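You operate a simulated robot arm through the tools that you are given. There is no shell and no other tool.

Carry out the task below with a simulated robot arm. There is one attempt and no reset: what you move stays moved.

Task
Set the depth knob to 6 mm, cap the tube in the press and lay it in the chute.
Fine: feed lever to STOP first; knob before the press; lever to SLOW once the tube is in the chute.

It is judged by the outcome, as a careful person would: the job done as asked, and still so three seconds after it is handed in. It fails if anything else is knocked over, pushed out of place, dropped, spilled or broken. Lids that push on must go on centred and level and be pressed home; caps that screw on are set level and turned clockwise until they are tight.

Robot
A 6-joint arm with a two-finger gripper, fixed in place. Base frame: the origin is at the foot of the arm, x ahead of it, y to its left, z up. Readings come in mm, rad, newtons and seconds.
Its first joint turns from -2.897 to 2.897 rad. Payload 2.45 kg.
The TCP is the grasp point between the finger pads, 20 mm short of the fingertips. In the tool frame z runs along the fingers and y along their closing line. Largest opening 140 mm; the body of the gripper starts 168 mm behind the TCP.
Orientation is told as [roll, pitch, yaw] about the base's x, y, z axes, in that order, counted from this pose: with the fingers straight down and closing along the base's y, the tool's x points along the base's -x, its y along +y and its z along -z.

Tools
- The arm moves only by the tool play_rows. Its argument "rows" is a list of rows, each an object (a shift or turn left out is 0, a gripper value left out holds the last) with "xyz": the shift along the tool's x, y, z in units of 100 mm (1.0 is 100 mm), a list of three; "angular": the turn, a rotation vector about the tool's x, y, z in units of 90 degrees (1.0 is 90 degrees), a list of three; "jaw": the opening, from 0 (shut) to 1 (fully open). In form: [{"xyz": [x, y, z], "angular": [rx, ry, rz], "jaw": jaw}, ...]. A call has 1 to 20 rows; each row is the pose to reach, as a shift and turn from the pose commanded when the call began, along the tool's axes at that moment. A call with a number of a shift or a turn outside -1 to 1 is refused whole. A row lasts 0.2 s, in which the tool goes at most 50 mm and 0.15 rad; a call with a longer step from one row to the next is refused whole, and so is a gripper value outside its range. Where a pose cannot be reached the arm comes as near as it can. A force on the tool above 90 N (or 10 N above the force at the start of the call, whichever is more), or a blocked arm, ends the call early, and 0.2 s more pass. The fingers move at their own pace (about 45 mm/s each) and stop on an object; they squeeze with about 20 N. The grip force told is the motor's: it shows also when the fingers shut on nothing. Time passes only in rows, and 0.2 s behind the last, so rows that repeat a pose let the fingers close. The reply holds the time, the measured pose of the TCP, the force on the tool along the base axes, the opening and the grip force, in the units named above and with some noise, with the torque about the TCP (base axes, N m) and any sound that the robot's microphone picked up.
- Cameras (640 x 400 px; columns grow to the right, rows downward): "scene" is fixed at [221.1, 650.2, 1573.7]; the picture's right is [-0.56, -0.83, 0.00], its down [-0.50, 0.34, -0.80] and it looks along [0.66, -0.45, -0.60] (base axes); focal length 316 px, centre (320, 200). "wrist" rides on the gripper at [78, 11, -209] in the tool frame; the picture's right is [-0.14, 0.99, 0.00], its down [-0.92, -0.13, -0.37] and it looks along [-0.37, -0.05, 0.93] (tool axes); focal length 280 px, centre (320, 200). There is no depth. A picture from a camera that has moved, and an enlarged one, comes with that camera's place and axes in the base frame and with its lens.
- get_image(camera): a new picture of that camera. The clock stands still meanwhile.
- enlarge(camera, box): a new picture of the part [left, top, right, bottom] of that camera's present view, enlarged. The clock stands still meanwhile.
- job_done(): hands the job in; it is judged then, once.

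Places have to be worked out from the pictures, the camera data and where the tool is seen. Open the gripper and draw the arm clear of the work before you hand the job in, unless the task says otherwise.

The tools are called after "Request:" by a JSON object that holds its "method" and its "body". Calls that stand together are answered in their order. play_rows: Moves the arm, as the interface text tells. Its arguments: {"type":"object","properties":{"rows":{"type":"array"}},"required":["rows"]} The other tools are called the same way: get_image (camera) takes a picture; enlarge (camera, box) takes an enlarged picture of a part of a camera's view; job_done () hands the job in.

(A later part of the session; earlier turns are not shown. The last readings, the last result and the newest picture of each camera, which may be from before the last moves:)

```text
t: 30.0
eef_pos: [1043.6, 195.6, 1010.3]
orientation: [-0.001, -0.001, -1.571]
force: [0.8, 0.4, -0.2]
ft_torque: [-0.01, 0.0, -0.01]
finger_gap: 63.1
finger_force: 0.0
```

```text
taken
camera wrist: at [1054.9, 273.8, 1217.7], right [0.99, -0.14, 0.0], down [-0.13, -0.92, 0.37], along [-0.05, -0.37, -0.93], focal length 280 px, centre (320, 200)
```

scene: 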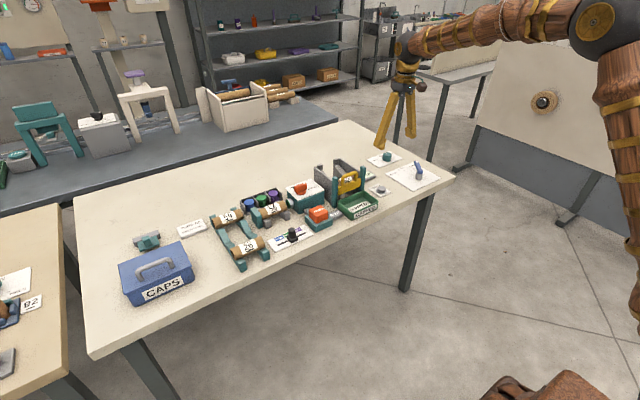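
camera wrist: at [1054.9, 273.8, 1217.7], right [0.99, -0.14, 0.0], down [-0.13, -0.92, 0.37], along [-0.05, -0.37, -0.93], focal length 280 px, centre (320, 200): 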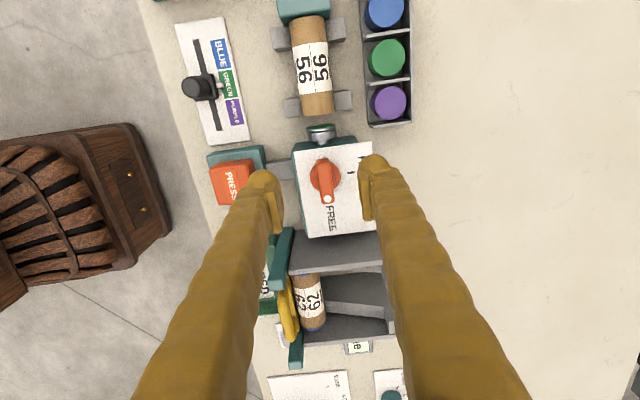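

Request:
{"method": "enlarge", "body": {"camera": "wrist", "box": [250, 110, 410, 250]}}

Request:
{"method": "enlarge", "body": {"camera": "wrist", "box": [230, 210, 410, 380]}}

Request:
{"method": "enlarge", "body": {"camera": "wrist", "box": [250, 0, 420, 140]}}

```text
2.86 times, centred on (330, 180) of wrist
camera zoom: at [1054.9, 273.8, 1217.7], right [0.99, -0.14, 0.0], down [-0.13, -0.92, 0.37], along [-0.05, -0.37, -0.93], focal length 801 px, centre (291, 257)
```

zoom: 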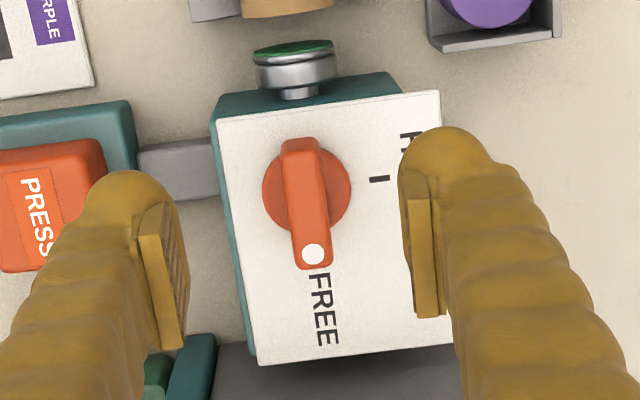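

```text
2.35 times, centred on (320, 295) of wrist
camera zoom: at [1054.9, 273.8, 1217.7], right [0.99, -0.14, 0.0], down [-0.13, -0.92, 0.37], along [-0.05, -0.37, -0.93], focal length 660 px, centre (320, -24)
```

zoom: 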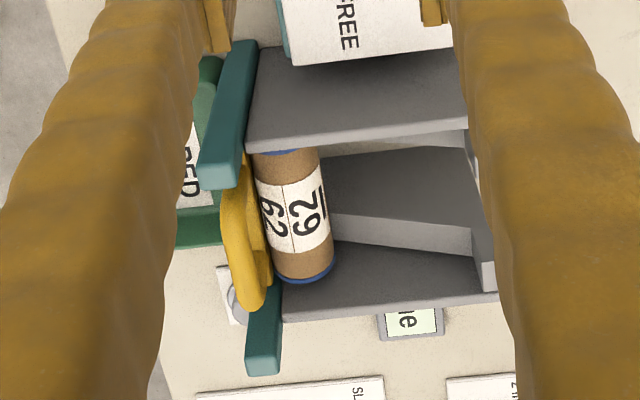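

```text
2.86 times, centred on (335, 70) of wrist
camera zoom: at [1054.9, 273.8, 1217.7], right [0.99, -0.14, 0.0], down [-0.13, -0.92, 0.37], along [-0.05, -0.37, -0.93], focal length 801 px, centre (277, 571)
```

zoom: 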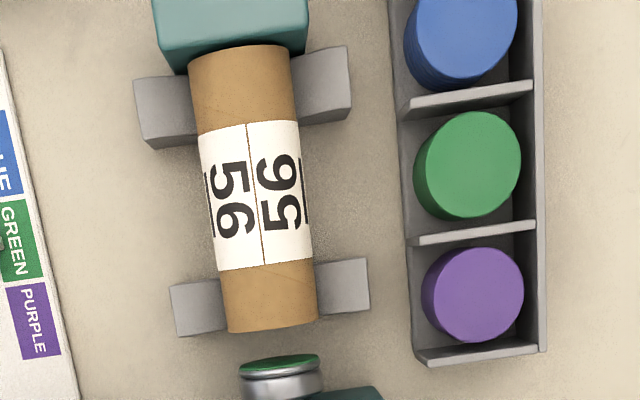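

The switch pivot is at about (1048.5,177.5) with its plate at z≈903. The bar is about 51 mm long, 14 mm wide and tops out near z≈925. I'll centre over it and descend so the tips stop just above the disc.

Request:
{"method": "play_rows", "body": {"rows": [{"xyz": [-0.18, 0.049, 0.2], "jaw": 0.35}, {"xyz": [-0.18, 0.049, 0.45], "jaw": 0.35}, {"xyz": [-0.18, 0.049, 0.6], "jaw": 0.35}, {"xyz": [-0.18, 0.049, 0.6], "jaw": 0.35}]}}

Request:
{"method": "enlarge", "body": {"camera": "wrist", "box": [220, 90, 420, 260]}}

Request:
{"method": "enlarge", "body": {"camera": "scene", "box": [270, 130, 370, 220]}}

```text
t: 31.0
eef_pos: [1047.9, 176.0, 948.9]
orientation: [0.001, 0.0, -1.571]
force: [0.2, -0.3, 0.0]
ft_torque: [0.01, 0.01, -0.02]
finger_gap: 49.0
finger_force: 0.0
```

```text
2.35 times, centred on (320, 175) of wrist
camera zoom: at [1058.2, 254.3, 1156.8], right [0.99, -0.14, 0.0], down [-0.13, -0.92, 0.37], along [-0.05, -0.37, -0.93], focal length 660 px, centre (320, 259)
```

zoom: 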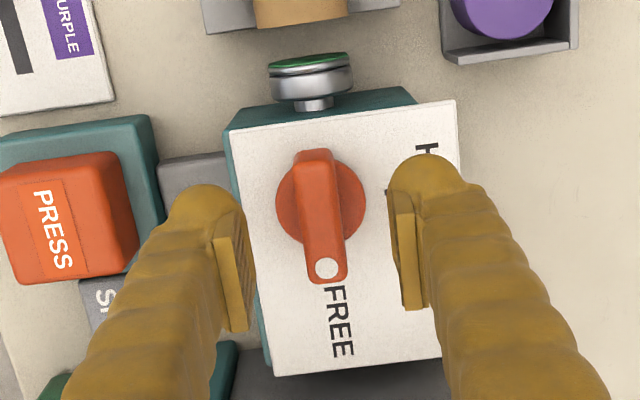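

```text
4.44 times, centred on (320, 175) of scene
camera zoom: at [221.1, 650.2, 1573.7], right [-0.56, -0.83, 0.0], down [-0.5, 0.34, -0.8], along [0.66, -0.45, -0.6], focal length 1404 px, centre (320, 311)
```

zoom: 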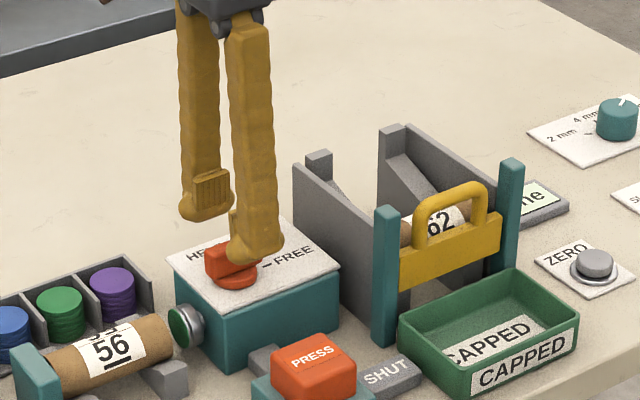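

The fingers straddle the bar evenly. I'll go down in small steps, watching the force, then close and check the width.

Request:
{"method": "play_rows", "body": {"rows": [{"xyz": [0.01, 0, 0.08]}, {"xyz": [0.01, 0, 0.14]}, {"xyz": [0.01, 0, 0.17]}, {"xyz": [0.01, 0, 0.17]}]}}

Request:
{"method": "enlarge", "body": {"camera": "scene", "box": [280, 160, 350, 220]}}

Request:
{"method": "enlarge", "body": {"camera": "wrist", "box": [220, 90, 420, 260]}}

```text
t: 32.0
eef_pos: [1048.8, 177.4, 932.5]
orientation: [0.0, 0.0, -1.567]
force: [0.7, -0.3, 0.1]
ft_torque: [-0.01, 0.0, 0.0]
finger_gap: 49.1
finger_force: 0.1
```

```text
6.67 times, centred on (315, 190) of scene
camera zoom: at [221.1, 650.2, 1573.7], right [-0.56, -0.83, 0.0], down [-0.5, 0.34, -0.8], along [0.66, -0.45, -0.6], focal length 2106 px, centre (353, 267)
```

zoom: 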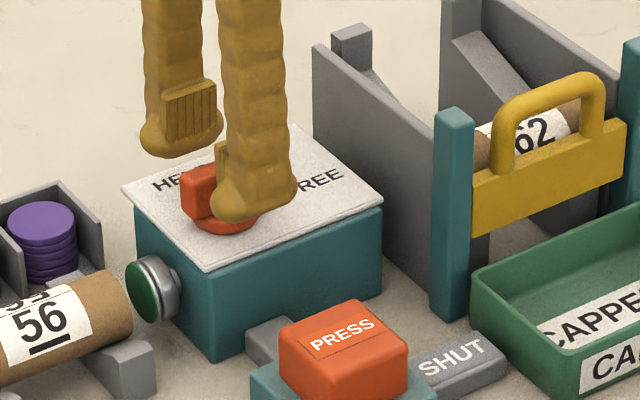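

```text
2.35 times, centred on (320, 175) of wrist
camera zoom: at [1058.7, 255.8, 1140.4], right [0.99, -0.14, 0.0], down [-0.13, -0.92, 0.37], along [-0.05, -0.37, -0.93], focal length 660 px, centre (320, 259)
```

zoom: 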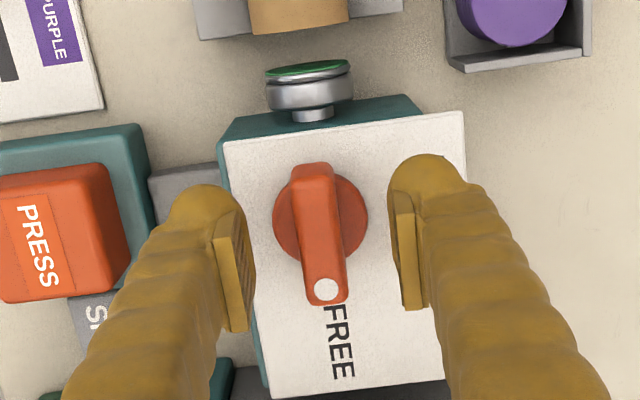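

The tips (z≈912) are beside the lower half of the bar with no contact. Closing on the bar.

Request:
{"method": "play_rows", "body": {"rows": [{"jaw": 0.25}, {"jaw": 0.15}, {"jaw": 0.06}, {"jaw": 0.06}, {"jaw": 0.06}]}}

```text
t: 33.2
eef_pos: [1048.5, 176.9, 932.6]
orientation: [0.0, 0.0, -1.568]
force: [-12.3, -1.3, 0.4]
ft_torque: [-0.04, 0.12, -0.03]
finger_gap: 15.0
finger_force: 41.5
```

Gripped at 15 mm. I'll turn the switch 90° counter-clockwise seen from above, from FREE to HELD.

Request:
{"method": "play_rows", "body": {"rows": [{"xyz": [0, -0.008, 0], "angular": [0, 0, -0.08]}, {"xyz": [0, -0.008, 0], "angular": [0, 0, -0.16]}, {"xyz": [0, -0.008, 0], "angular": [0, 0, -0.24]}, {"xyz": [0, -0.008, 0], "angular": [0, 0, -0.32]}, {"xyz": [0, -0.008, 0], "angular": [0, 0, -0.4]}, {"xyz": [0, -0.008, 0], "angular": [0, 0, -0.48]}, {"xyz": [0, -0.008, 0], "angular": [0, 0, -0.56]}, {"xyz": [0, -0.008, 0], "angular": [0, 0, -0.64]}, {"xyz": [0, -0.008, 0], "angular": [0, 0, -0.72]}, {"xyz": [0, -0.008, 0], "angular": [0, 0, -0.8]}, {"xyz": [0, -0.008, 0], "angular": [0, 0, -0.88]}, {"xyz": [0, -0.008, 0], "angular": [0, 0, -0.96]}, {"xyz": [0, -0.008, 0], "angular": [0, 0, -1.0]}, {"xyz": [0, -0.008, 0], "angular": [0, 0, -1.0]}]}}

Request:
{"method": "enlarge", "body": {"camera": "wrist", "box": [220, 90, 420, 260]}}

Request:
{"method": "enlarge", "body": {"camera": "scene", "box": [260, 150, 350, 230]}}

```text
t: 36.2
eef_pos: [1048.8, 177.7, 933.4]
orientation: [0.0, -0.002, 0.001]
force: [-4.8, -19.6, 10.6]
ft_torque: [-0.36, 0.07, -0.05]
finger_gap: 21.3
finger_force: 9.6
```

```text
2.35 times, centred on (320, 175) of wrist
camera zoom: at [970.3, 188.5, 1142.0], right [0.14, 0.99, 0.0], down [0.92, -0.13, 0.37], along [0.37, -0.05, -0.93], focal length 660 px, centre (320, 259)
```

zoom: 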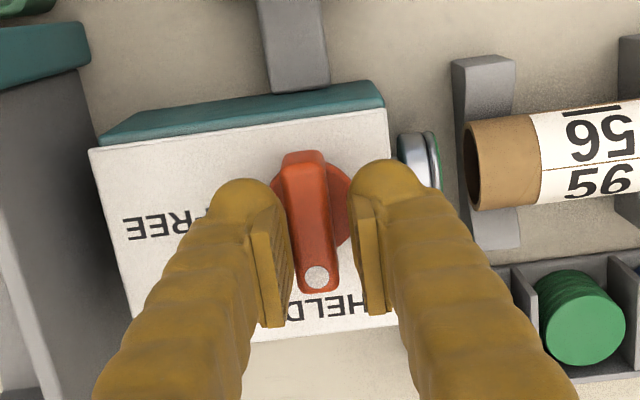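

```text
5.00 times, centred on (305, 190) of scene
camera zoom: at [221.1, 650.2, 1573.7], right [-0.56, -0.83, 0.0], down [-0.5, 0.34, -0.8], along [0.66, -0.45, -0.6], focal length 1579 px, centre (395, 250)
```

zoom: 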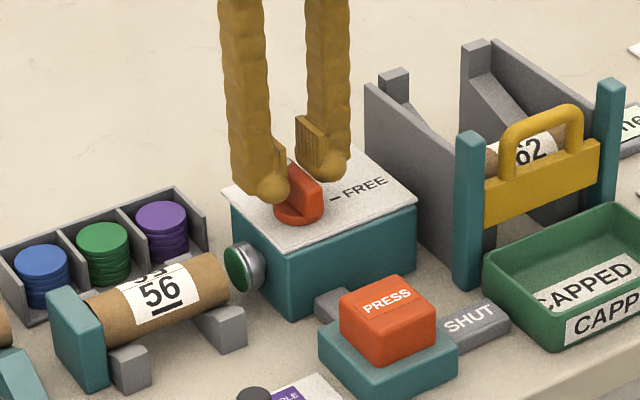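

The switch pointer is now at HELD, though the fingers read 21 mm. I'll wait briefly, open the jaw, and check the pointer's place.

Request:
{"method": "play_rows", "body": {"rows": [{}, {"jaw": 0.3}, {"jaw": 0.4}, {"jaw": 0.4}]}}

Request:
{"method": "enlarge", "body": {"camera": "wrist", "box": [220, 90, 420, 260]}}

```text
t: 37.2
eef_pos: [1048.7, 178.7, 933.0]
orientation: [0.001, 0.0, 0.002]
force: [0.0, 0.5, -0.9]
ft_torque: [0.03, -0.01, 0.01]
finger_gap: 55.9
finger_force: 0.0
```

```text
2.35 times, centred on (320, 175) of wrist
camera zoom: at [970.3, 189.1, 1141.1], right [0.14, 0.99, 0.0], down [0.92, -0.13, 0.37], along [0.36, -0.05, -0.93], focal length 660 px, centre (320, 259)
```

zoom: 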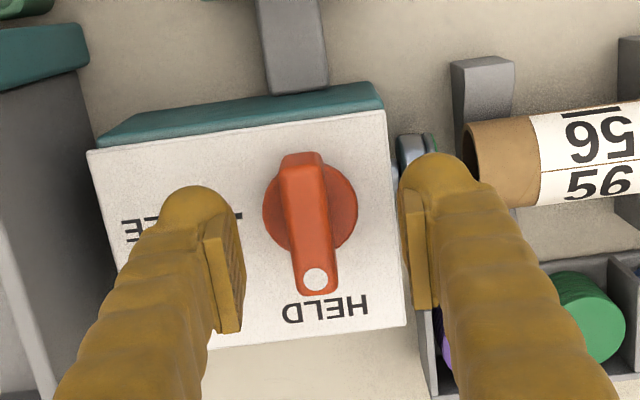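

The switch is squarely at HELD. I'll raise, then move back over the PRESS button with the jaw closed.

Request:
{"method": "play_rows", "body": {"rows": [{"xyz": [0, 0, -0.3]}, {"xyz": [0, 0, -0.6]}, {"xyz": [0.4, 0, -0.6], "jaw": 0.0}, {"xyz": [0.8, 0, -0.6]}, {"xyz": [1.0, 0, -0.6]}, {"xyz": [1.0, 0, -0.6]}]}}

Request:
{"method": "get_image", "body": {"camera": "wrist"}}

Request:
{"method": "enlarge", "body": {"camera": "scene", "box": [230, 160, 350, 260]}}

```text
t: 38.6
eef_pos: [949.3, 177.6, 994.7]
orientation: [0.0, 0.0, 0.0]
force: [-0.6, -0.3, -0.6]
ft_torque: [0.0, -0.02, -0.04]
finger_gap: 0.1
finger_force: 19.7
```

```text
taken
camera wrist: at [870.8, 187.8, 1201.6], right [0.14, 0.99, 0.0], down [0.92, -0.13, 0.37], along [0.37, -0.05, -0.93], focal length 280 px, centre (320, 200)
```

wrist: 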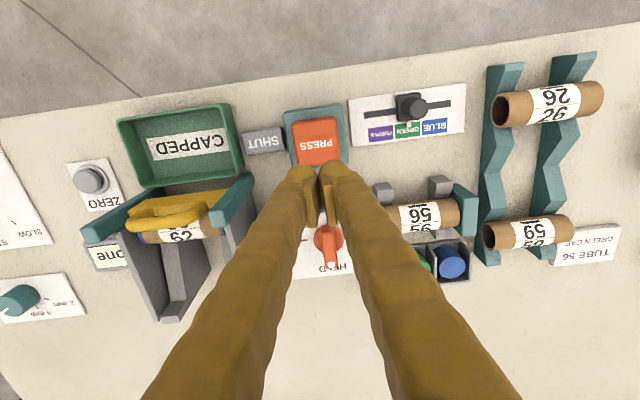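

```text
4.00 times, centred on (290, 210) of scene
camera zoom: at [221.1, 650.2, 1573.7], right [-0.56, -0.83, 0.0], down [-0.5, 0.34, -0.8], along [0.66, -0.45, -0.6], focal length 1264 px, centre (440, 160)
```

zoom: 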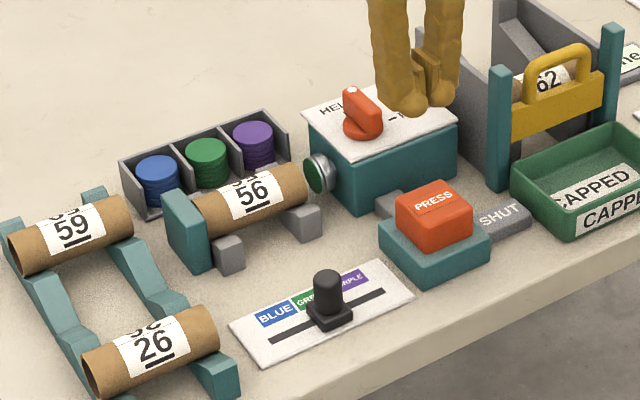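

The button is centred at about (925,176) with its top near z≈888. I'll move over it and come down to just above it.

Request:
{"method": "play_rows", "body": {"rows": [{"xyz": [0.243, -0.015, 0.2]}, {"xyz": [0.243, -0.015, 0.5]}, {"xyz": [0.243, -0.015, 0.68]}, {"xyz": [0.243, -0.015, 0.68]}]}}

Request:
{"method": "get_image", "body": {"camera": "wrist"}}

Request:
{"method": "enlarge", "body": {"camera": "scene", "box": [280, 160, 360, 230]}}

```text
t: 39.6
eef_pos: [924.6, 177.6, 923.6]
orientation: [-0.001, -0.001, 0.001]
force: [0.4, -0.5, 0.7]
ft_torque: [0.0, 0.01, -0.01]
finger_gap: 0.0
finger_force: 20.2
```

```text
taken
camera wrist: at [846.2, 187.1, 1131.7], right [0.14, 0.99, 0.0], down [0.92, -0.13, 0.37], along [0.36, -0.05, -0.93], focal length 280 px, centre (320, 200)
```

wrist: 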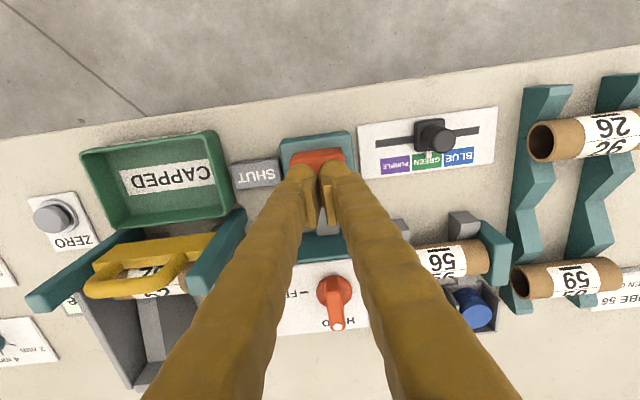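

```text
5.71 times, centred on (320, 195) of scene
camera zoom: at [221.1, 650.2, 1573.7], right [-0.56, -0.83, 0.0], down [-0.5, 0.34, -0.8], along [0.66, -0.45, -0.6], focal length 1805 px, centre (320, 229)
```

zoom: 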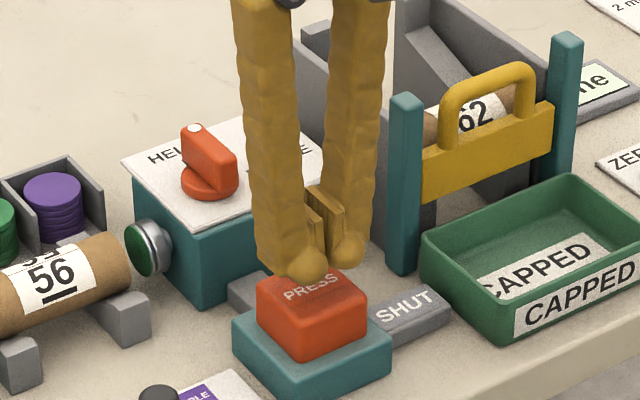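

The closed fingertips are about 15 mm above the button and centred on it. I'll lower in small steps and watch the force.

Request:
{"method": "play_rows", "body": {"rows": [{"xyz": [0, 0, 0.06]}, {"xyz": [0, 0, 0.1]}, {"xyz": [0, 0, 0.13]}, {"xyz": [0, 0, 0.15]}]}}

Request:
{"method": "enlarge", "body": {"camera": "scene", "box": [280, 160, 360, 230]}}

```text
t: 40.6
eef_pos: [925.4, 176.2, 909.4]
orientation: [0.0, 0.0, 0.001]
force: [0.7, 0.2, -0.7]
ft_torque: [-0.01, -0.01, 0.0]
finger_gap: 0.1
finger_force: 20.2
```

```text
5.71 times, centred on (320, 195) of scene
camera zoom: at [221.1, 650.2, 1573.7], right [-0.56, -0.83, 0.0], down [-0.5, 0.34, -0.8], along [0.66, -0.45, -0.6], focal length 1805 px, centre (320, 229)
```

zoom: 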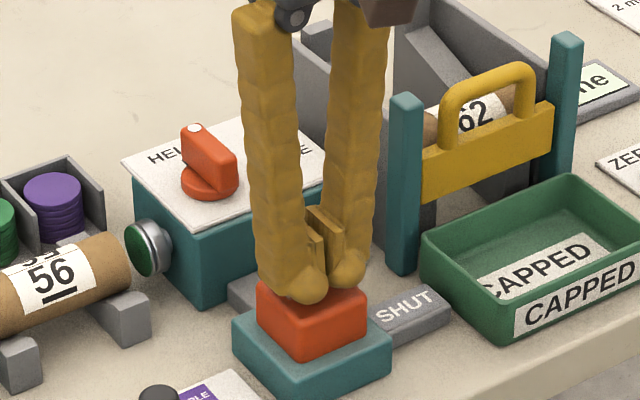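

The tips are about at the button top with no force yet. I'll press on in 2 mm steps.

Request:
{"method": "play_rows", "body": {"rows": [{"xyz": [0, 0, 0.02]}, {"xyz": [0, 0, 0.04]}, {"xyz": [0, 0, 0.06]}]}}

```text
t: 41.4
eef_pos: [924.5, 176.2, 904.2]
orientation: [-0.001, 0.0, -0.002]
force: [0.1, -0.6, -0.1]
ft_torque: [0.0, -0.01, -0.01]
finger_gap: 0.0
finger_force: 20.4
```

Still no contact at tip z≈884, so I'll keep lowering slowly.

Request:
{"method": "play_rows", "body": {"rows": [{"xyz": [0, 0, 0.02]}, {"xyz": [0, 0, 0.04]}, {"xyz": [0, 0, 0.06]}]}}

Request:
{"method": "enlarge", "body": {"camera": "scene", "box": [280, 160, 360, 230]}}

```text
t: 42.2
eef_pos: [924.1, 176.3, 898.8]
orientation: [0.001, 0.0, -0.001]
force: [2.6, 0.6, 5.0]
ft_torque: [-0.01, -0.03, 0.05]
finger_gap: 6.1
finger_force: 29.8
```

```text
5.71 times, centred on (320, 195) of scene
camera zoom: at [221.1, 650.2, 1573.7], right [-0.56, -0.83, 0.0], down [-0.5, 0.34, -0.8], along [0.66, -0.45, -0.6], focal length 1805 px, centre (320, 229)
```

zoom: 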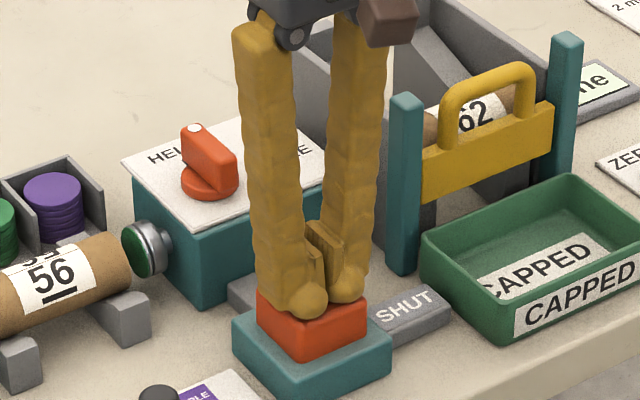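

Contact now (5 N) and the ram has started to advance. I'll press further.

Request:
{"method": "play_rows", "body": {"rows": [{"xyz": [0, 0, 0.02]}, {"xyz": [0, 0, 0.04]}, {"xyz": [0, 0, 0.05]}, {"xyz": [0, 0, 0.05]}, {"xyz": [0, 0, 0.05]}]}}

Request:
{"method": "enlarge", "body": {"camera": "scene", "box": [250, 160, 350, 240]}}

```text
t: 43.2
eef_pos: [925.1, 176.5, 898.5]
orientation: [0.0, -0.006, 0.001]
force: [-6.1, -1.0, 21.5]
ft_torque: [-0.03, 0.21, -0.1]
finger_gap: 5.9
finger_force: 28.8
stopped in row 5: the force on the tool passed its limit at 93 N (the readings are from after the stop); the commanded pose is now the measured one
```

```text
5.00 times, centred on (300, 200) of scene
camera zoom: at [221.1, 650.2, 1573.7], right [-0.56, -0.83, 0.0], down [-0.5, 0.34, -0.8], along [0.66, -0.45, -0.6], focal length 1579 px, centre (420, 200)
```

zoom: 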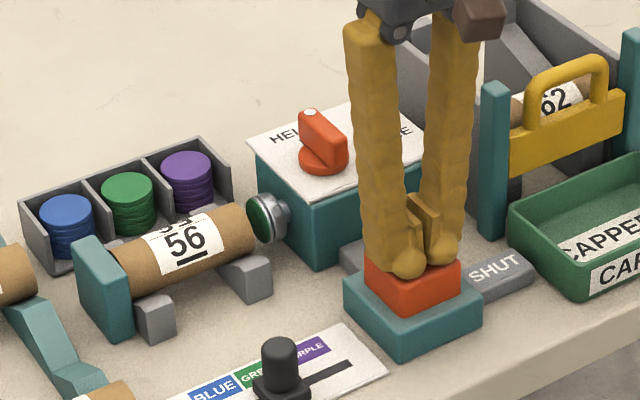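

The button bottomed out (93 N, stopped). I'll ease off and look at what the ram did.

Request:
{"method": "play_rows", "body": {"rows": [{"xyz": [0, 0, -0.05]}, {"xyz": [0, 0, -0.15]}, {"xyz": [0, 0, -0.3]}, {"xyz": [0, 0, -0.3]}]}}

Request:
{"method": "enlarge", "body": {"camera": "scene", "box": [260, 170, 340, 230]}}

Request:
{"method": "enlarge", "body": {"camera": "scene", "box": [290, 160, 440, 230]}}

```text
t: 44.2
eef_pos: [923.8, 176.0, 928.2]
orientation: [0.0, -0.004, 0.0]
force: [-0.3, -0.5, 0.2]
ft_torque: [0.02, 0.03, 0.04]
finger_gap: 0.0
finger_force: 29.7
```

```text
6.67 times, centred on (300, 200) of scene
camera zoom: at [221.1, 650.2, 1573.7], right [-0.56, -0.83, 0.0], down [-0.5, 0.34, -0.8], along [0.66, -0.45, -0.6], focal length 2106 px, centre (453, 200)
```

zoom: 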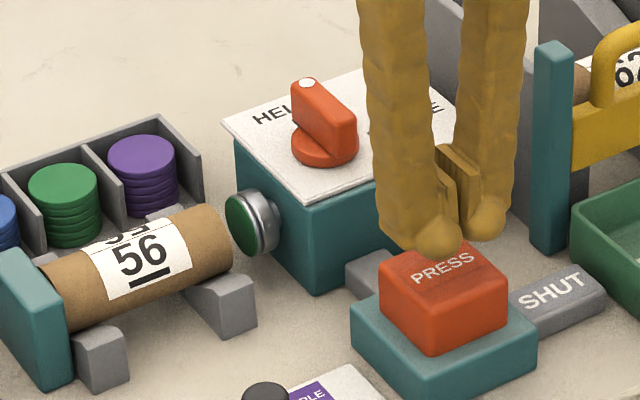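

```text
4.27 times, centred on (365, 195) of scene
camera zoom: at [221.1, 650.2, 1573.7], right [-0.56, -0.83, 0.0], down [-0.5, 0.34, -0.8], along [0.66, -0.45, -0.6], focal length 1348 px, centre (128, 221)
```

zoom: 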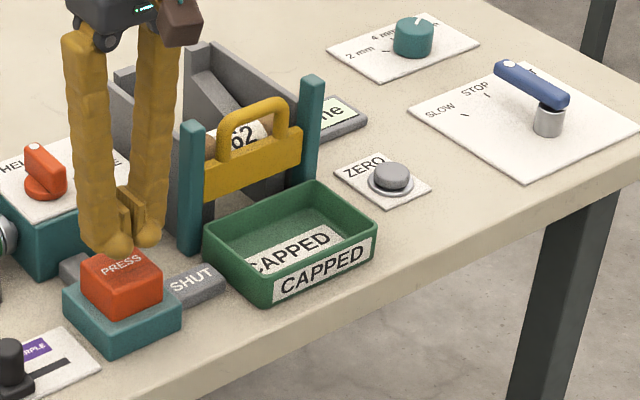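

The ram face has moved a few mm toward the tube, but the green cap is still on it. I'll wait briefly and check whether it's still moving.

Request:
{"method": "play_rows", "body": {"rows": [{}, {}, {}]}}

Request:
{"method": "enlarge", "body": {"camera": "scene", "box": [260, 170, 340, 230]}}

Request:
{"method": "get_image", "body": {"camera": "wrist"}}

```text
t: 45.0
eef_pos: [924.2, 177.4, 927.4]
orientation: [0.0, -0.003, -0.001]
force: [0.4, -0.1, -0.7]
ft_torque: [0.02, 0.01, 0.02]
finger_gap: 0.1
finger_force: 29.6
```

```text
6.67 times, centred on (300, 200) of scene
camera zoom: at [221.1, 650.2, 1573.7], right [-0.56, -0.83, 0.0], down [-0.5, 0.34, -0.8], along [0.66, -0.45, -0.6], focal length 2106 px, centre (453, 200)
```

zoom: 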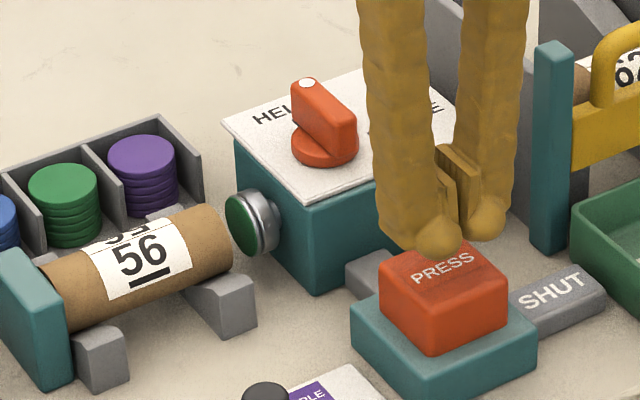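

```text
taken
camera wrist: at [845.3, 187.5, 1135.9], right [0.14, 0.99, 0.0], down [0.92, -0.13, 0.37], along [0.37, -0.05, -0.93], focal length 280 px, centre (320, 200)
```

wrist: 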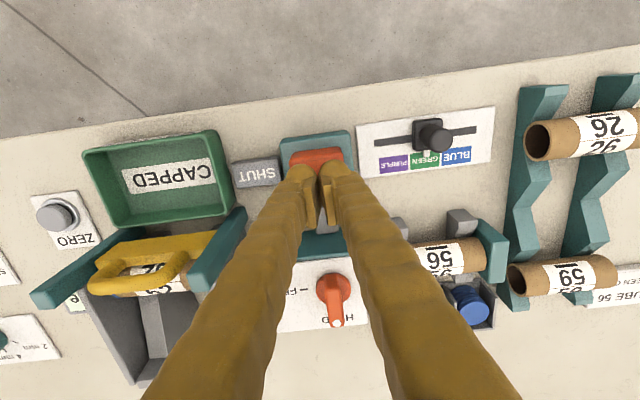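

The ram is back at rest and still shows green, so I need to see whether the tube's −y end is capped. I'll rise and shift to look at the tube end.

Request:
{"method": "play_rows", "body": {"rows": [{"xyz": [0, 0, -0.4]}, {"xyz": [-0.2, -0.1, -0.7]}, {"xyz": [-0.5, -0.2, -0.7]}, {"xyz": [-0.8, -0.3, -0.7]}, {"xyz": [-0.8, -0.3, -0.7]}]}}

Request:
{"method": "get_image", "body": {"camera": "wrist"}}

Request:
{"method": "enlarge", "body": {"camera": "wrist", "box": [340, 90, 520, 230]}}

```text
t: 46.2
eef_pos: [1004.4, 147.1, 997.8]
orientation: [0.0, -0.003, 0.002]
force: [0.2, 0.5, 0.3]
ft_torque: [0.03, -0.01, 0.0]
finger_gap: 0.0
finger_force: 30.1
```

```text
taken
camera wrist: at [925.7, 157.7, 1204.0], right [0.14, 0.99, 0.0], down [0.92, -0.13, 0.37], along [0.37, -0.05, -0.93], focal length 280 px, centre (320, 200)
```

wrist: 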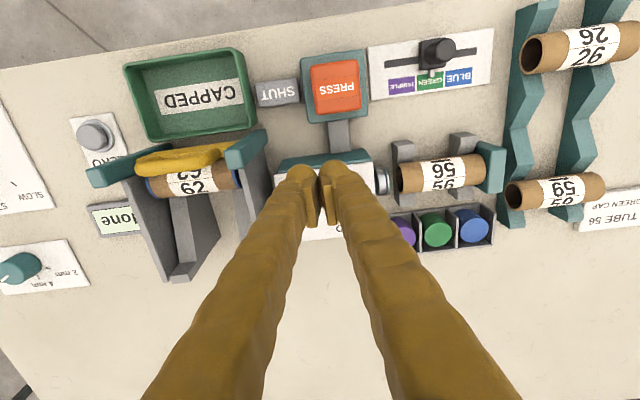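

```text
2.86 times, centred on (430, 160) of wrist
camera zoom: at [925.7, 157.7, 1204.0], right [0.14, 0.99, 0.0], down [0.92, -0.13, 0.37], along [0.37, -0.05, -0.93], focal length 801 px, centre (6, 314)
```

zoom: 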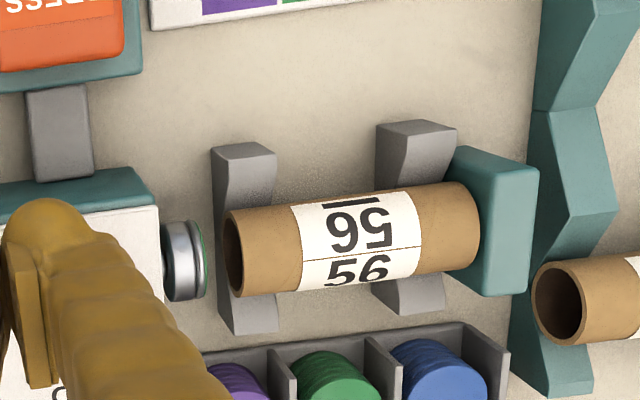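

The tube is still open, so the button bottomed but the press did nothing with the switch on HELD. HELD looks like a lock on the press, so I'll put the switch back to FREE and try again. Going back over the bar, which now lies along x.

Request:
{"method": "play_rows", "body": {"rows": [{"xyz": [-0.2, 0.15, 0], "jaw": 0.35}, {"xyz": [-0.441, 0.305, 0]}, {"xyz": [-0.441, 0.305, 0.2]}, {"xyz": [-0.441, 0.305, 0.4]}, {"xyz": [-0.441, 0.305, 0.55]}, {"xyz": [-0.441, 0.305, 0.65]}, {"xyz": [-0.441, 0.305, 0.65]}]}}

Request:
{"method": "enlarge", "body": {"camera": "wrist", "box": [220, 90, 420, 260]}}

```text
t: 47.9
eef_pos: [1049.8, 177.7, 933.0]
orientation: [0.001, -0.004, 0.001]
force: [-0.3, 0.1, -1.2]
ft_torque: [-0.02, -0.01, 0.0]
finger_gap: 48.9
finger_force: 0.0
```

```text
2.35 times, centred on (320, 175) of wrist
camera zoom: at [969.4, 188.2, 1140.5], right [0.14, 0.99, 0.0], down [0.92, -0.13, 0.37], along [0.37, -0.05, -0.93], focal length 660 px, centre (320, 259)
```

zoom: 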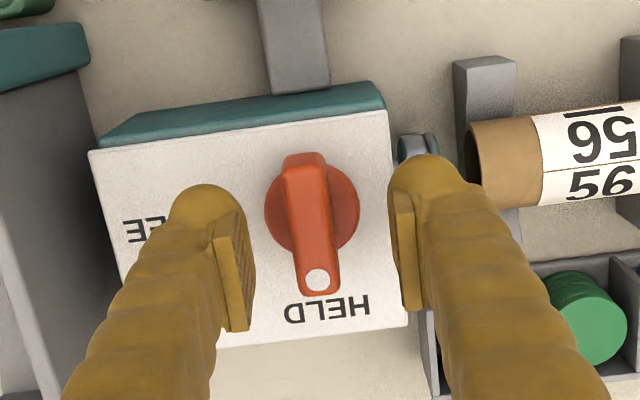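

The bar is centred between the fingers. I'll close on it and turn back 90° clockwise to FREE.

Request:
{"method": "play_rows", "body": {"rows": [{"jaw": 0.2}, {"jaw": 0.06}, {"jaw": 0.06}, {"jaw": 0.06}, {"jaw": 0.06}]}}

Request:
{"method": "play_rows", "body": {"rows": [{"xyz": [0.008, 0, 0], "angular": [0, 0, 0.08]}, {"xyz": [0.008, 0, 0], "angular": [0, 0, 0.16]}, {"xyz": [0.008, 0, 0], "angular": [0, 0, 0.24]}, {"xyz": [0.008, 0, 0], "angular": [0, 0, 0.32]}, {"xyz": [0.008, 0, 0], "angular": [0, 0, 0.4]}, {"xyz": [0.008, 0, 0], "angular": [0, 0, 0.48]}, {"xyz": [0.008, 0, 0], "angular": [0, 0, 0.56]}, {"xyz": [0.008, 0, 0], "angular": [0, 0, 0.64]}, {"xyz": [0.008, 0, 0], "angular": [0, 0, 0.72]}, {"xyz": [0.008, 0, 0], "angular": [0, 0, 0.8]}, {"xyz": [0.008, 0, 0], "angular": [0, 0, 0.88]}, {"xyz": [0.008, 0, 0], "angular": [0, 0, 0.96]}, {"xyz": [0.008, 0, 0], "angular": [0, 0, 1.0]}, {"xyz": [0.008, 0, 0], "angular": [0, 0, 1.0]}]}}

Request:
{"method": "enlarge", "body": {"camera": "wrist", "box": [220, 90, 420, 260]}}

```text
t: 49.0
eef_pos: [1049.0, 176.9, 933.5]
orientation: [-0.001, -0.003, 0.001]
force: [-0.5, -18.3, -1.7]
ft_torque: [-0.16, 0.02, 0.02]
finger_gap: 19.9
finger_force: 9.1
```

```text
t: 52.0
eef_pos: [1048.3, 177.1, 932.4]
orientation: [0.004, 0.0, -1.569]
force: [-10.6, -1.3, -3.2]
ft_torque: [-0.01, 0.12, 0.03]
finger_gap: 16.3
finger_force: 5.7
```

```text
2.35 times, centred on (320, 175) of wrist
camera zoom: at [1058.1, 256.0, 1140.6], right [0.99, -0.14, 0.0], down [-0.13, -0.92, 0.37], along [-0.05, -0.36, -0.93], focal length 660 px, centre (320, 259)
```

zoom: 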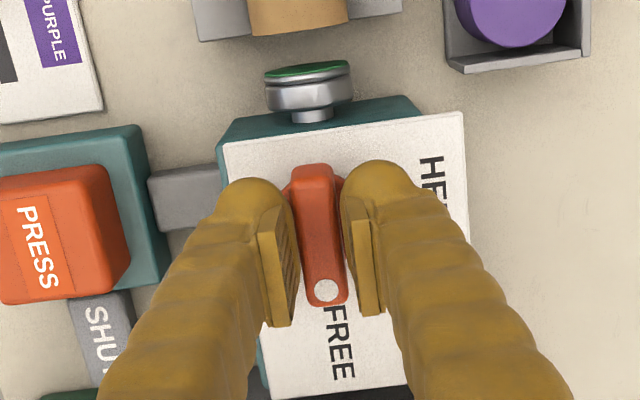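

The switch is back at FREE. I'll release, rise and go to the button, keeping yaw −90°, which I'll want later for the tube.

Request:
{"method": "play_rows", "body": {"rows": [{"jaw": 0.25}, {"jaw": 0.3}, {"xyz": [0, 0, -0.3]}, {"xyz": [0, 0, -0.6]}, {"xyz": [0, -0.4, -0.6], "jaw": 0.0}, {"xyz": [0, -0.8, -0.6]}, {"xyz": [0, -1.0, -0.6]}, {"xyz": [0, -1.0, -0.6]}]}}

Request:
{"method": "play_rows", "body": {"rows": [{"xyz": [-0.01, -0.23, 0]}, {"xyz": [-0.01, -0.23, 0.4]}, {"xyz": [-0.01, -0.23, 0.7]}, {"xyz": [-0.01, -0.23, 0.8]}, {"xyz": [-0.01, -0.23, 0.8]}]}}

Request:
{"method": "enlarge", "body": {"camera": "scene", "box": [260, 160, 360, 240]}}

Request:
{"method": "get_image", "body": {"camera": "wrist"}}

```text
t: 53.9
eef_pos: [946.8, 177.6, 990.7]
orientation: [0.004, 0.002, -1.571]
force: [-0.3, 0.5, -0.1]
ft_torque: [0.01, -0.01, -0.04]
finger_gap: 0.0
finger_force: 20.3
```

```text
t: 55.0
eef_pos: [926.2, 177.8, 910.5]
orientation: [0.004, 0.0, -1.57]
force: [0.1, 0.7, -0.1]
ft_torque: [-0.01, 0.02, 0.0]
finger_gap: 0.0
finger_force: 19.7
```

```text
5.00 times, centred on (310, 200) of scene
camera zoom: at [221.1, 650.2, 1573.7], right [-0.56, -0.83, 0.0], down [-0.5, 0.34, -0.8], along [0.66, -0.45, -0.6], focal length 1579 px, centre (370, 200)
```

zoom: 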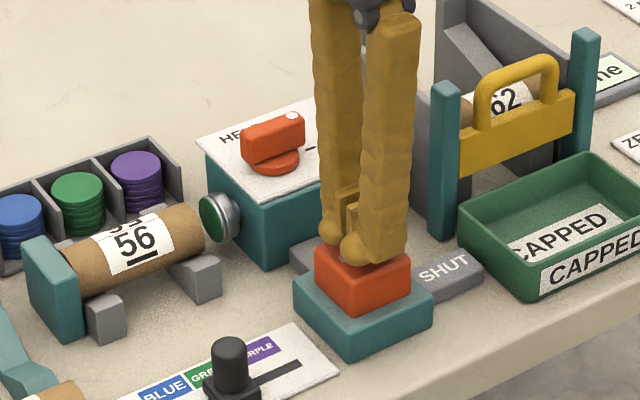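

```text
taken
camera wrist: at [935.1, 255.2, 1118.0], right [0.99, -0.14, 0.0], down [-0.13, -0.92, 0.37], along [-0.05, -0.36, -0.93], focal length 280 px, centre (320, 200)
```

wrist: 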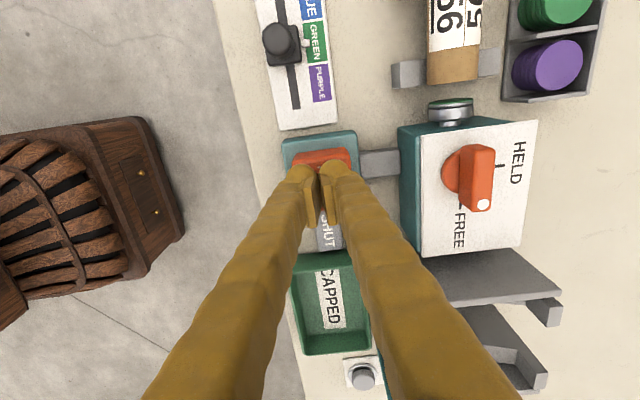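

The closed tips are about 7 mm above the button. I'll press down in steps and hold for a moment.

Request:
{"method": "play_rows", "body": {"rows": [{"xyz": [0, 0, 0.05]}, {"xyz": [0, 0, 0.09]}, {"xyz": [0, 0, 0.12]}, {"xyz": [0, 0, 0.135]}, {"xyz": [0, 0, 0.145]}, {"xyz": [0, 0, 0.145]}]}}

Request:
{"method": "enlarge", "body": {"camera": "scene", "box": [260, 160, 360, 240]}}

Request:
{"method": "enlarge", "body": {"camera": "wrist", "box": [380, 0, 620, 170]}}

```text
t: 56.5
eef_pos: [925.9, 175.3, 896.9]
orientation: [0.004, -0.002, -1.569]
force: [1.2, 0.6, 4.3]
ft_torque: [0.03, -0.01, -0.04]
finger_gap: 0.0
finger_force: 20.2
```

```text
5.00 times, centred on (310, 200) of scene
camera zoom: at [221.1, 650.2, 1573.7], right [-0.56, -0.83, 0.0], down [-0.5, 0.34, -0.8], along [0.66, -0.45, -0.6], focal length 1579 px, centre (370, 200)
```

zoom: 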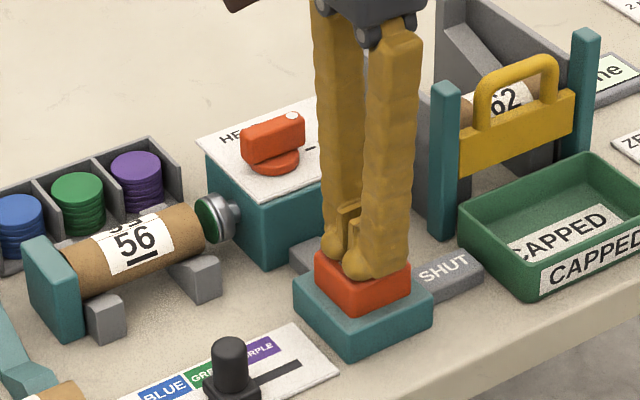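

```text
2.35 times, centred on (500, 85) of wrist
camera zoom: at [934.5, 254.1, 1104.9], right [0.99, -0.14, 0.0], down [-0.13, -0.92, 0.37], along [-0.05, -0.36, -0.93], focal length 660 px, centre (-104, 471)
```

zoom: 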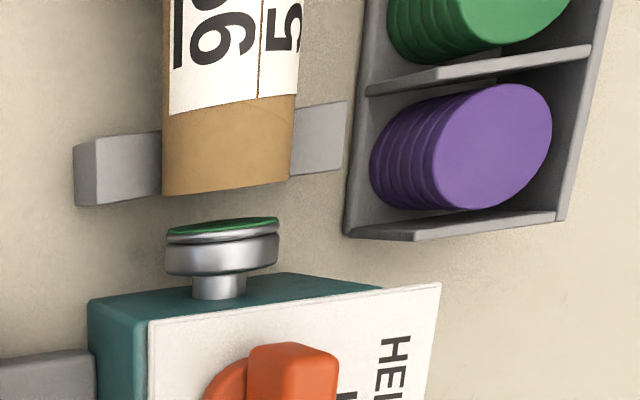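

The ram is advancing now: the green face is about 5 mm closer to the tube. I'll keep holding the button.

Request:
{"method": "play_rows", "body": {"rows": [{"xyz": [0, 0, 0.01]}, {"xyz": [0, 0, 0.015]}, {"xyz": [0, 0, 0.015]}, {"xyz": [0, 0, 0.015]}]}}

Request:
{"method": "enlarge", "body": {"camera": "wrist", "box": [380, 0, 620, 170]}}

Request:
{"method": "enlarge", "body": {"camera": "scene", "box": [260, 160, 360, 240]}}

```text
t: 57.5
eef_pos: [924.1, 175.1, 895.4]
orientation: [0.004, -0.002, -1.571]
force: [0.6, 1.4, 4.6]
ft_torque: [0.03, 0.04, 0.0]
finger_gap: 6.0
finger_force: 29.5
```

```text
2.35 times, centred on (500, 85) of wrist
camera zoom: at [934.4, 253.5, 1102.2], right [0.99, -0.14, 0.0], down [-0.13, -0.92, 0.37], along [-0.05, -0.36, -0.93], focal length 660 px, centre (-104, 471)
```

zoom: 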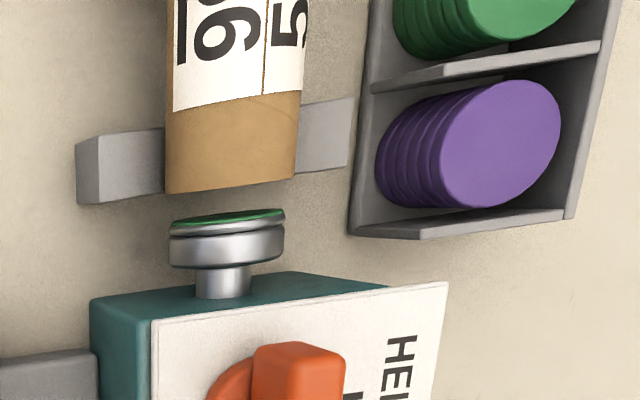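

```text
5.00 times, centred on (310, 200) of scene
camera zoom: at [221.1, 650.2, 1573.7], right [-0.56, -0.83, 0.0], down [-0.5, 0.34, -0.8], along [0.66, -0.45, -0.6], focal length 1579 px, centre (370, 200)
```

zoom: 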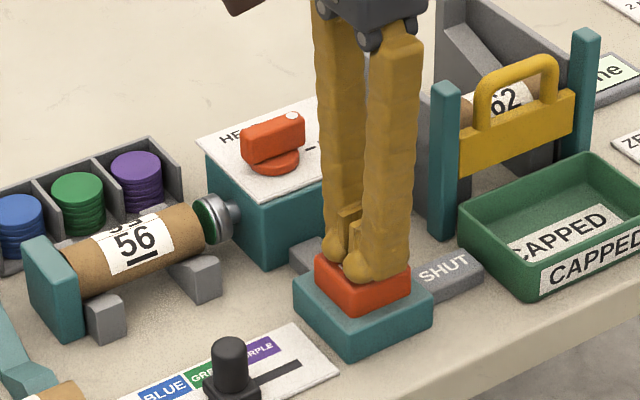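

The ram keeps extending at only about 5 N. I'll hold at the same depth to see whether it moves with time or with depth.

Request:
{"method": "play_rows", "body": {"rows": [{}, {}, {}, {}]}}

Request:
{"method": "enlarge", "body": {"camera": "wrist", "box": [380, 0, 620, 170]}}

```text
t: 58.5
eef_pos: [923.8, 175.8, 893.8]
orientation: [0.003, 0.001, -1.571]
force: [0.1, -0.1, 4.4]
ft_torque: [0.0, 0.02, -0.03]
finger_gap: 6.0
finger_force: 29.7
```

```text
2.35 times, centred on (500, 85) of wrist
camera zoom: at [934.4, 253.5, 1102.2], right [0.99, -0.14, 0.0], down [-0.13, -0.92, 0.37], along [-0.05, -0.36, -0.93], focal length 660 px, centre (-104, 471)
```

zoom: 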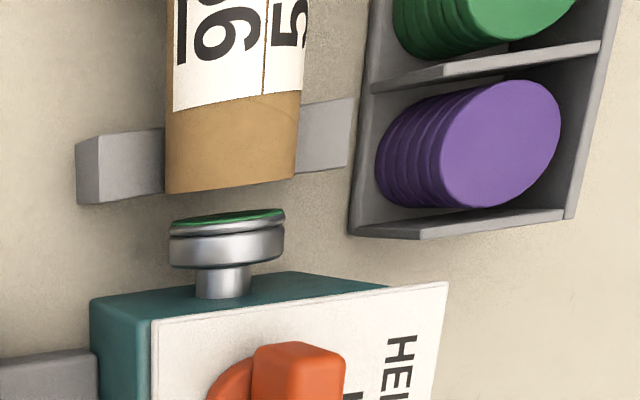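

It's depth-driven: the button pushes the ram directly. I'll press deeper in 2 mm steps.

Request:
{"method": "play_rows", "body": {"rows": [{"xyz": [0, 0, 0.02]}, {"xyz": [0, 0, 0.03]}, {"xyz": [0, 0, 0.04]}, {"xyz": [0, 0, 0.04]}]}}

Request:
{"method": "enlarge", "body": {"camera": "wrist", "box": [380, 0, 620, 170]}}

Request:
{"method": "enlarge", "body": {"camera": "scene", "box": [260, 160, 360, 240]}}

```text
t: 59.5
eef_pos: [924.7, 176.2, 891.2]
orientation: [0.002, 0.001, -1.572]
force: [0.7, -1.2, 5.1]
ft_torque: [-0.06, 0.0, -0.01]
finger_gap: 5.8
finger_force: 29.6
```

```text
2.35 times, centred on (500, 85) of wrist
camera zoom: at [934.3, 254.3, 1099.0], right [0.99, -0.14, 0.0], down [-0.13, -0.92, 0.37], along [-0.05, -0.36, -0.93], focal length 660 px, centre (-104, 471)
```

zoom: 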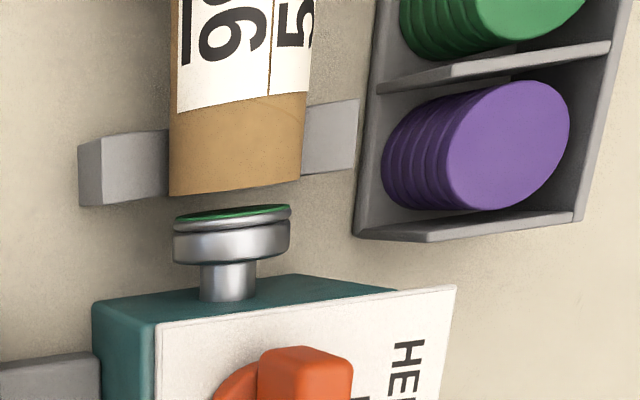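

```text
5.00 times, centred on (310, 200) of scene
camera zoom: at [221.1, 650.2, 1573.7], right [-0.56, -0.83, 0.0], down [-0.5, 0.34, -0.8], along [0.66, -0.45, -0.6], focal length 1579 px, centre (370, 200)
```

zoom: 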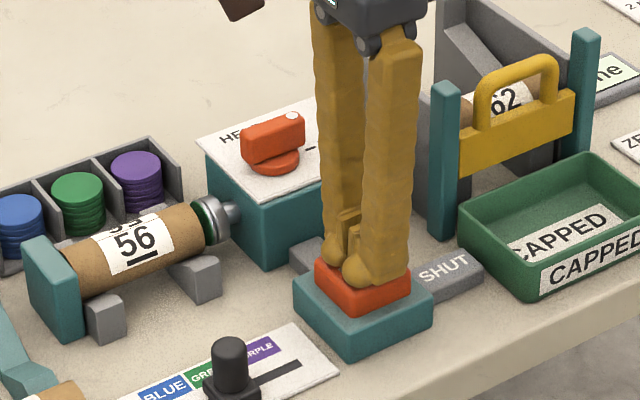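

It's working: the ram moves with the button, and the cap is nearly at the tube. Pressing on.

Request:
{"method": "play_rows", "body": {"rows": [{"xyz": [0, 0, 0.015]}, {"xyz": [0, 0, 0.03]}, {"xyz": [0, 0, 0.045]}, {"xyz": [0, 0, 0.05]}, {"xyz": [0, 0, 0.05]}]}}

Request:
{"method": "enlarge", "body": {"camera": "wrist", "box": [380, 0, 620, 170]}}

Request:
{"method": "enlarge", "body": {"camera": "scene", "box": [260, 160, 360, 240]}}

```text
t: 60.6
eef_pos: [925.8, 176.9, 886.0]
orientation: [0.004, 0.001, -1.57]
force: [-2.4, 1.7, 5.5]
ft_torque: [0.01, 0.09, 0.03]
finger_gap: 6.0
finger_force: 28.8
heard: click
```

```text
2.35 times, centred on (500, 85) of wrist
camera zoom: at [935.1, 254.9, 1094.9], right [0.99, -0.14, 0.0], down [-0.13, -0.92, 0.37], along [-0.05, -0.36, -0.93], focal length 660 px, centre (-104, 471)
```

zoom: 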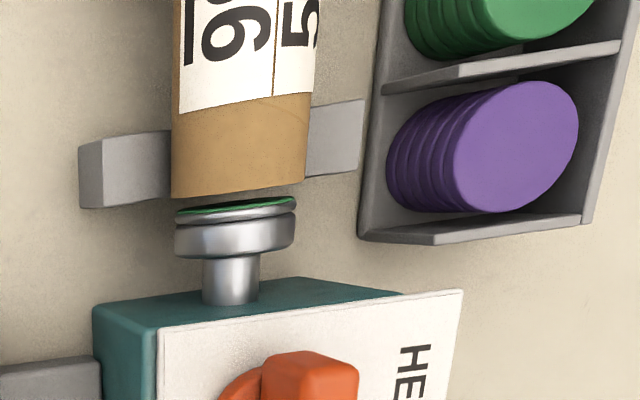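

```text
5.00 times, centred on (310, 200) of scene
camera zoom: at [221.1, 650.2, 1573.7], right [-0.56, -0.83, 0.0], down [-0.5, 0.34, -0.8], along [0.66, -0.45, -0.6], focal length 1579 px, centre (370, 200)
```

zoom: 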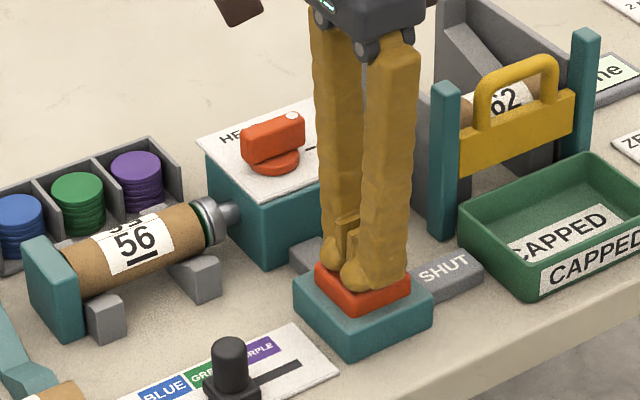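

A click was heard. I'll hold a bit and look at whether the ram has reached the tube.

Request:
{"method": "play_rows", "body": {"rows": [{}, {}, {}, {}]}}

Request:
{"method": "enlarge", "body": {"camera": "wrist", "box": [380, 0, 620, 170]}}

Request:
{"method": "enlarge", "body": {"camera": "scene", "box": [270, 180, 330, 230]}}

```text
t: 61.6
eef_pos: [924.7, 177.5, 886.8]
orientation: [0.003, 0.0, -1.572]
force: [-0.7, 2.4, 6.5]
ft_torque: [0.06, 0.02, -0.02]
finger_gap: 6.0
finger_force: 29.9
```

```text
2.35 times, centred on (500, 85) of wrist
camera zoom: at [935.2, 254.8, 1095.0], right [0.99, -0.14, 0.0], down [-0.13, -0.92, 0.37], along [-0.05, -0.36, -0.93], focal length 660 px, centre (-104, 471)
```

zoom: 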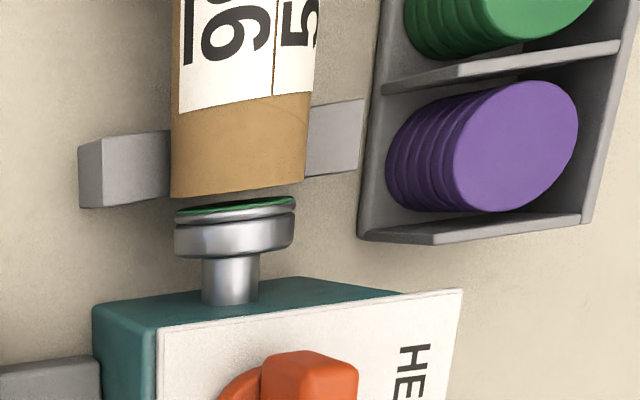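

```text
8.00 times, centred on (300, 205) of scene
camera zoom: at [221.1, 650.2, 1573.7], right [-0.56, -0.83, 0.0], down [-0.5, 0.34, -0.8], along [0.66, -0.45, -0.6], focal length 2527 px, centre (480, 160)
```

zoom: 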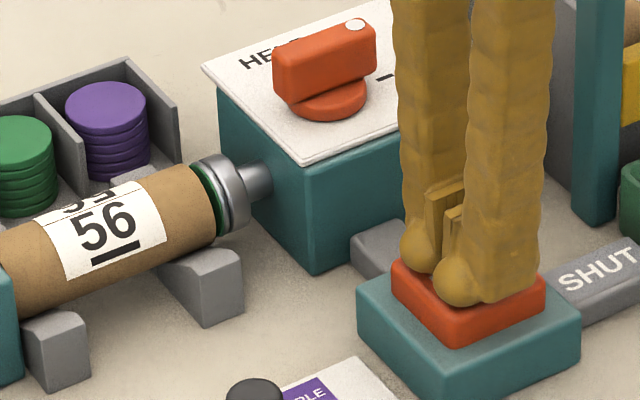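

There's still a gap of about 4 mm at the tube end and the button has travel left (only ~6 N). I'll press on slowly.

Request:
{"method": "play_rows", "body": {"rows": [{"xyz": [0, 0, 0.015]}, {"xyz": [0, 0, 0.03]}, {"xyz": [0, 0, 0.04]}, {"xyz": [0, 0, 0.04]}]}}

Request:
{"method": "enlarge", "body": {"camera": "wrist", "box": [380, 0, 620, 170]}}

Request:
{"method": "enlarge", "body": {"camera": "scene", "box": [270, 180, 330, 230]}}

```text
t: 62.6
eef_pos: [925.5, 177.1, 883.3]
orientation: [0.003, -0.001, -1.57]
force: [2.4, 1.6, 7.6]
ft_torque: [-0.01, -0.04, -0.01]
finger_gap: 6.0
finger_force: 29.7
```

```text
2.35 times, centred on (500, 85) of wrist
camera zoom: at [935.1, 254.7, 1091.5], right [0.99, -0.14, 0.0], down [-0.13, -0.92, 0.37], along [-0.05, -0.36, -0.93], focal length 660 px, centre (-104, 471)
```

zoom: 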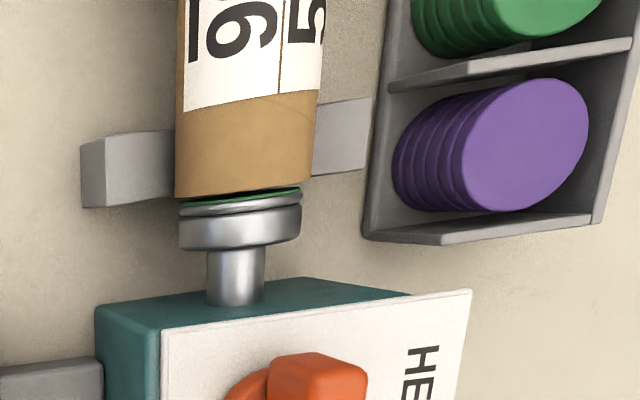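

```text
8.00 times, centred on (300, 205) of scene
camera zoom: at [221.1, 650.2, 1573.7], right [-0.56, -0.83, 0.0], down [-0.5, 0.34, -0.8], along [0.66, -0.45, -0.6], focal length 2527 px, centre (480, 160)
```

zoom: 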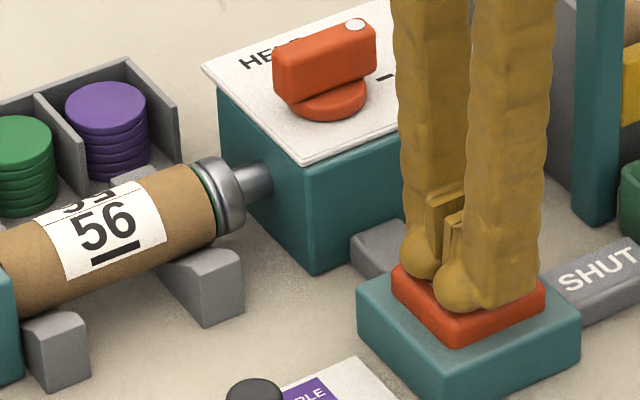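

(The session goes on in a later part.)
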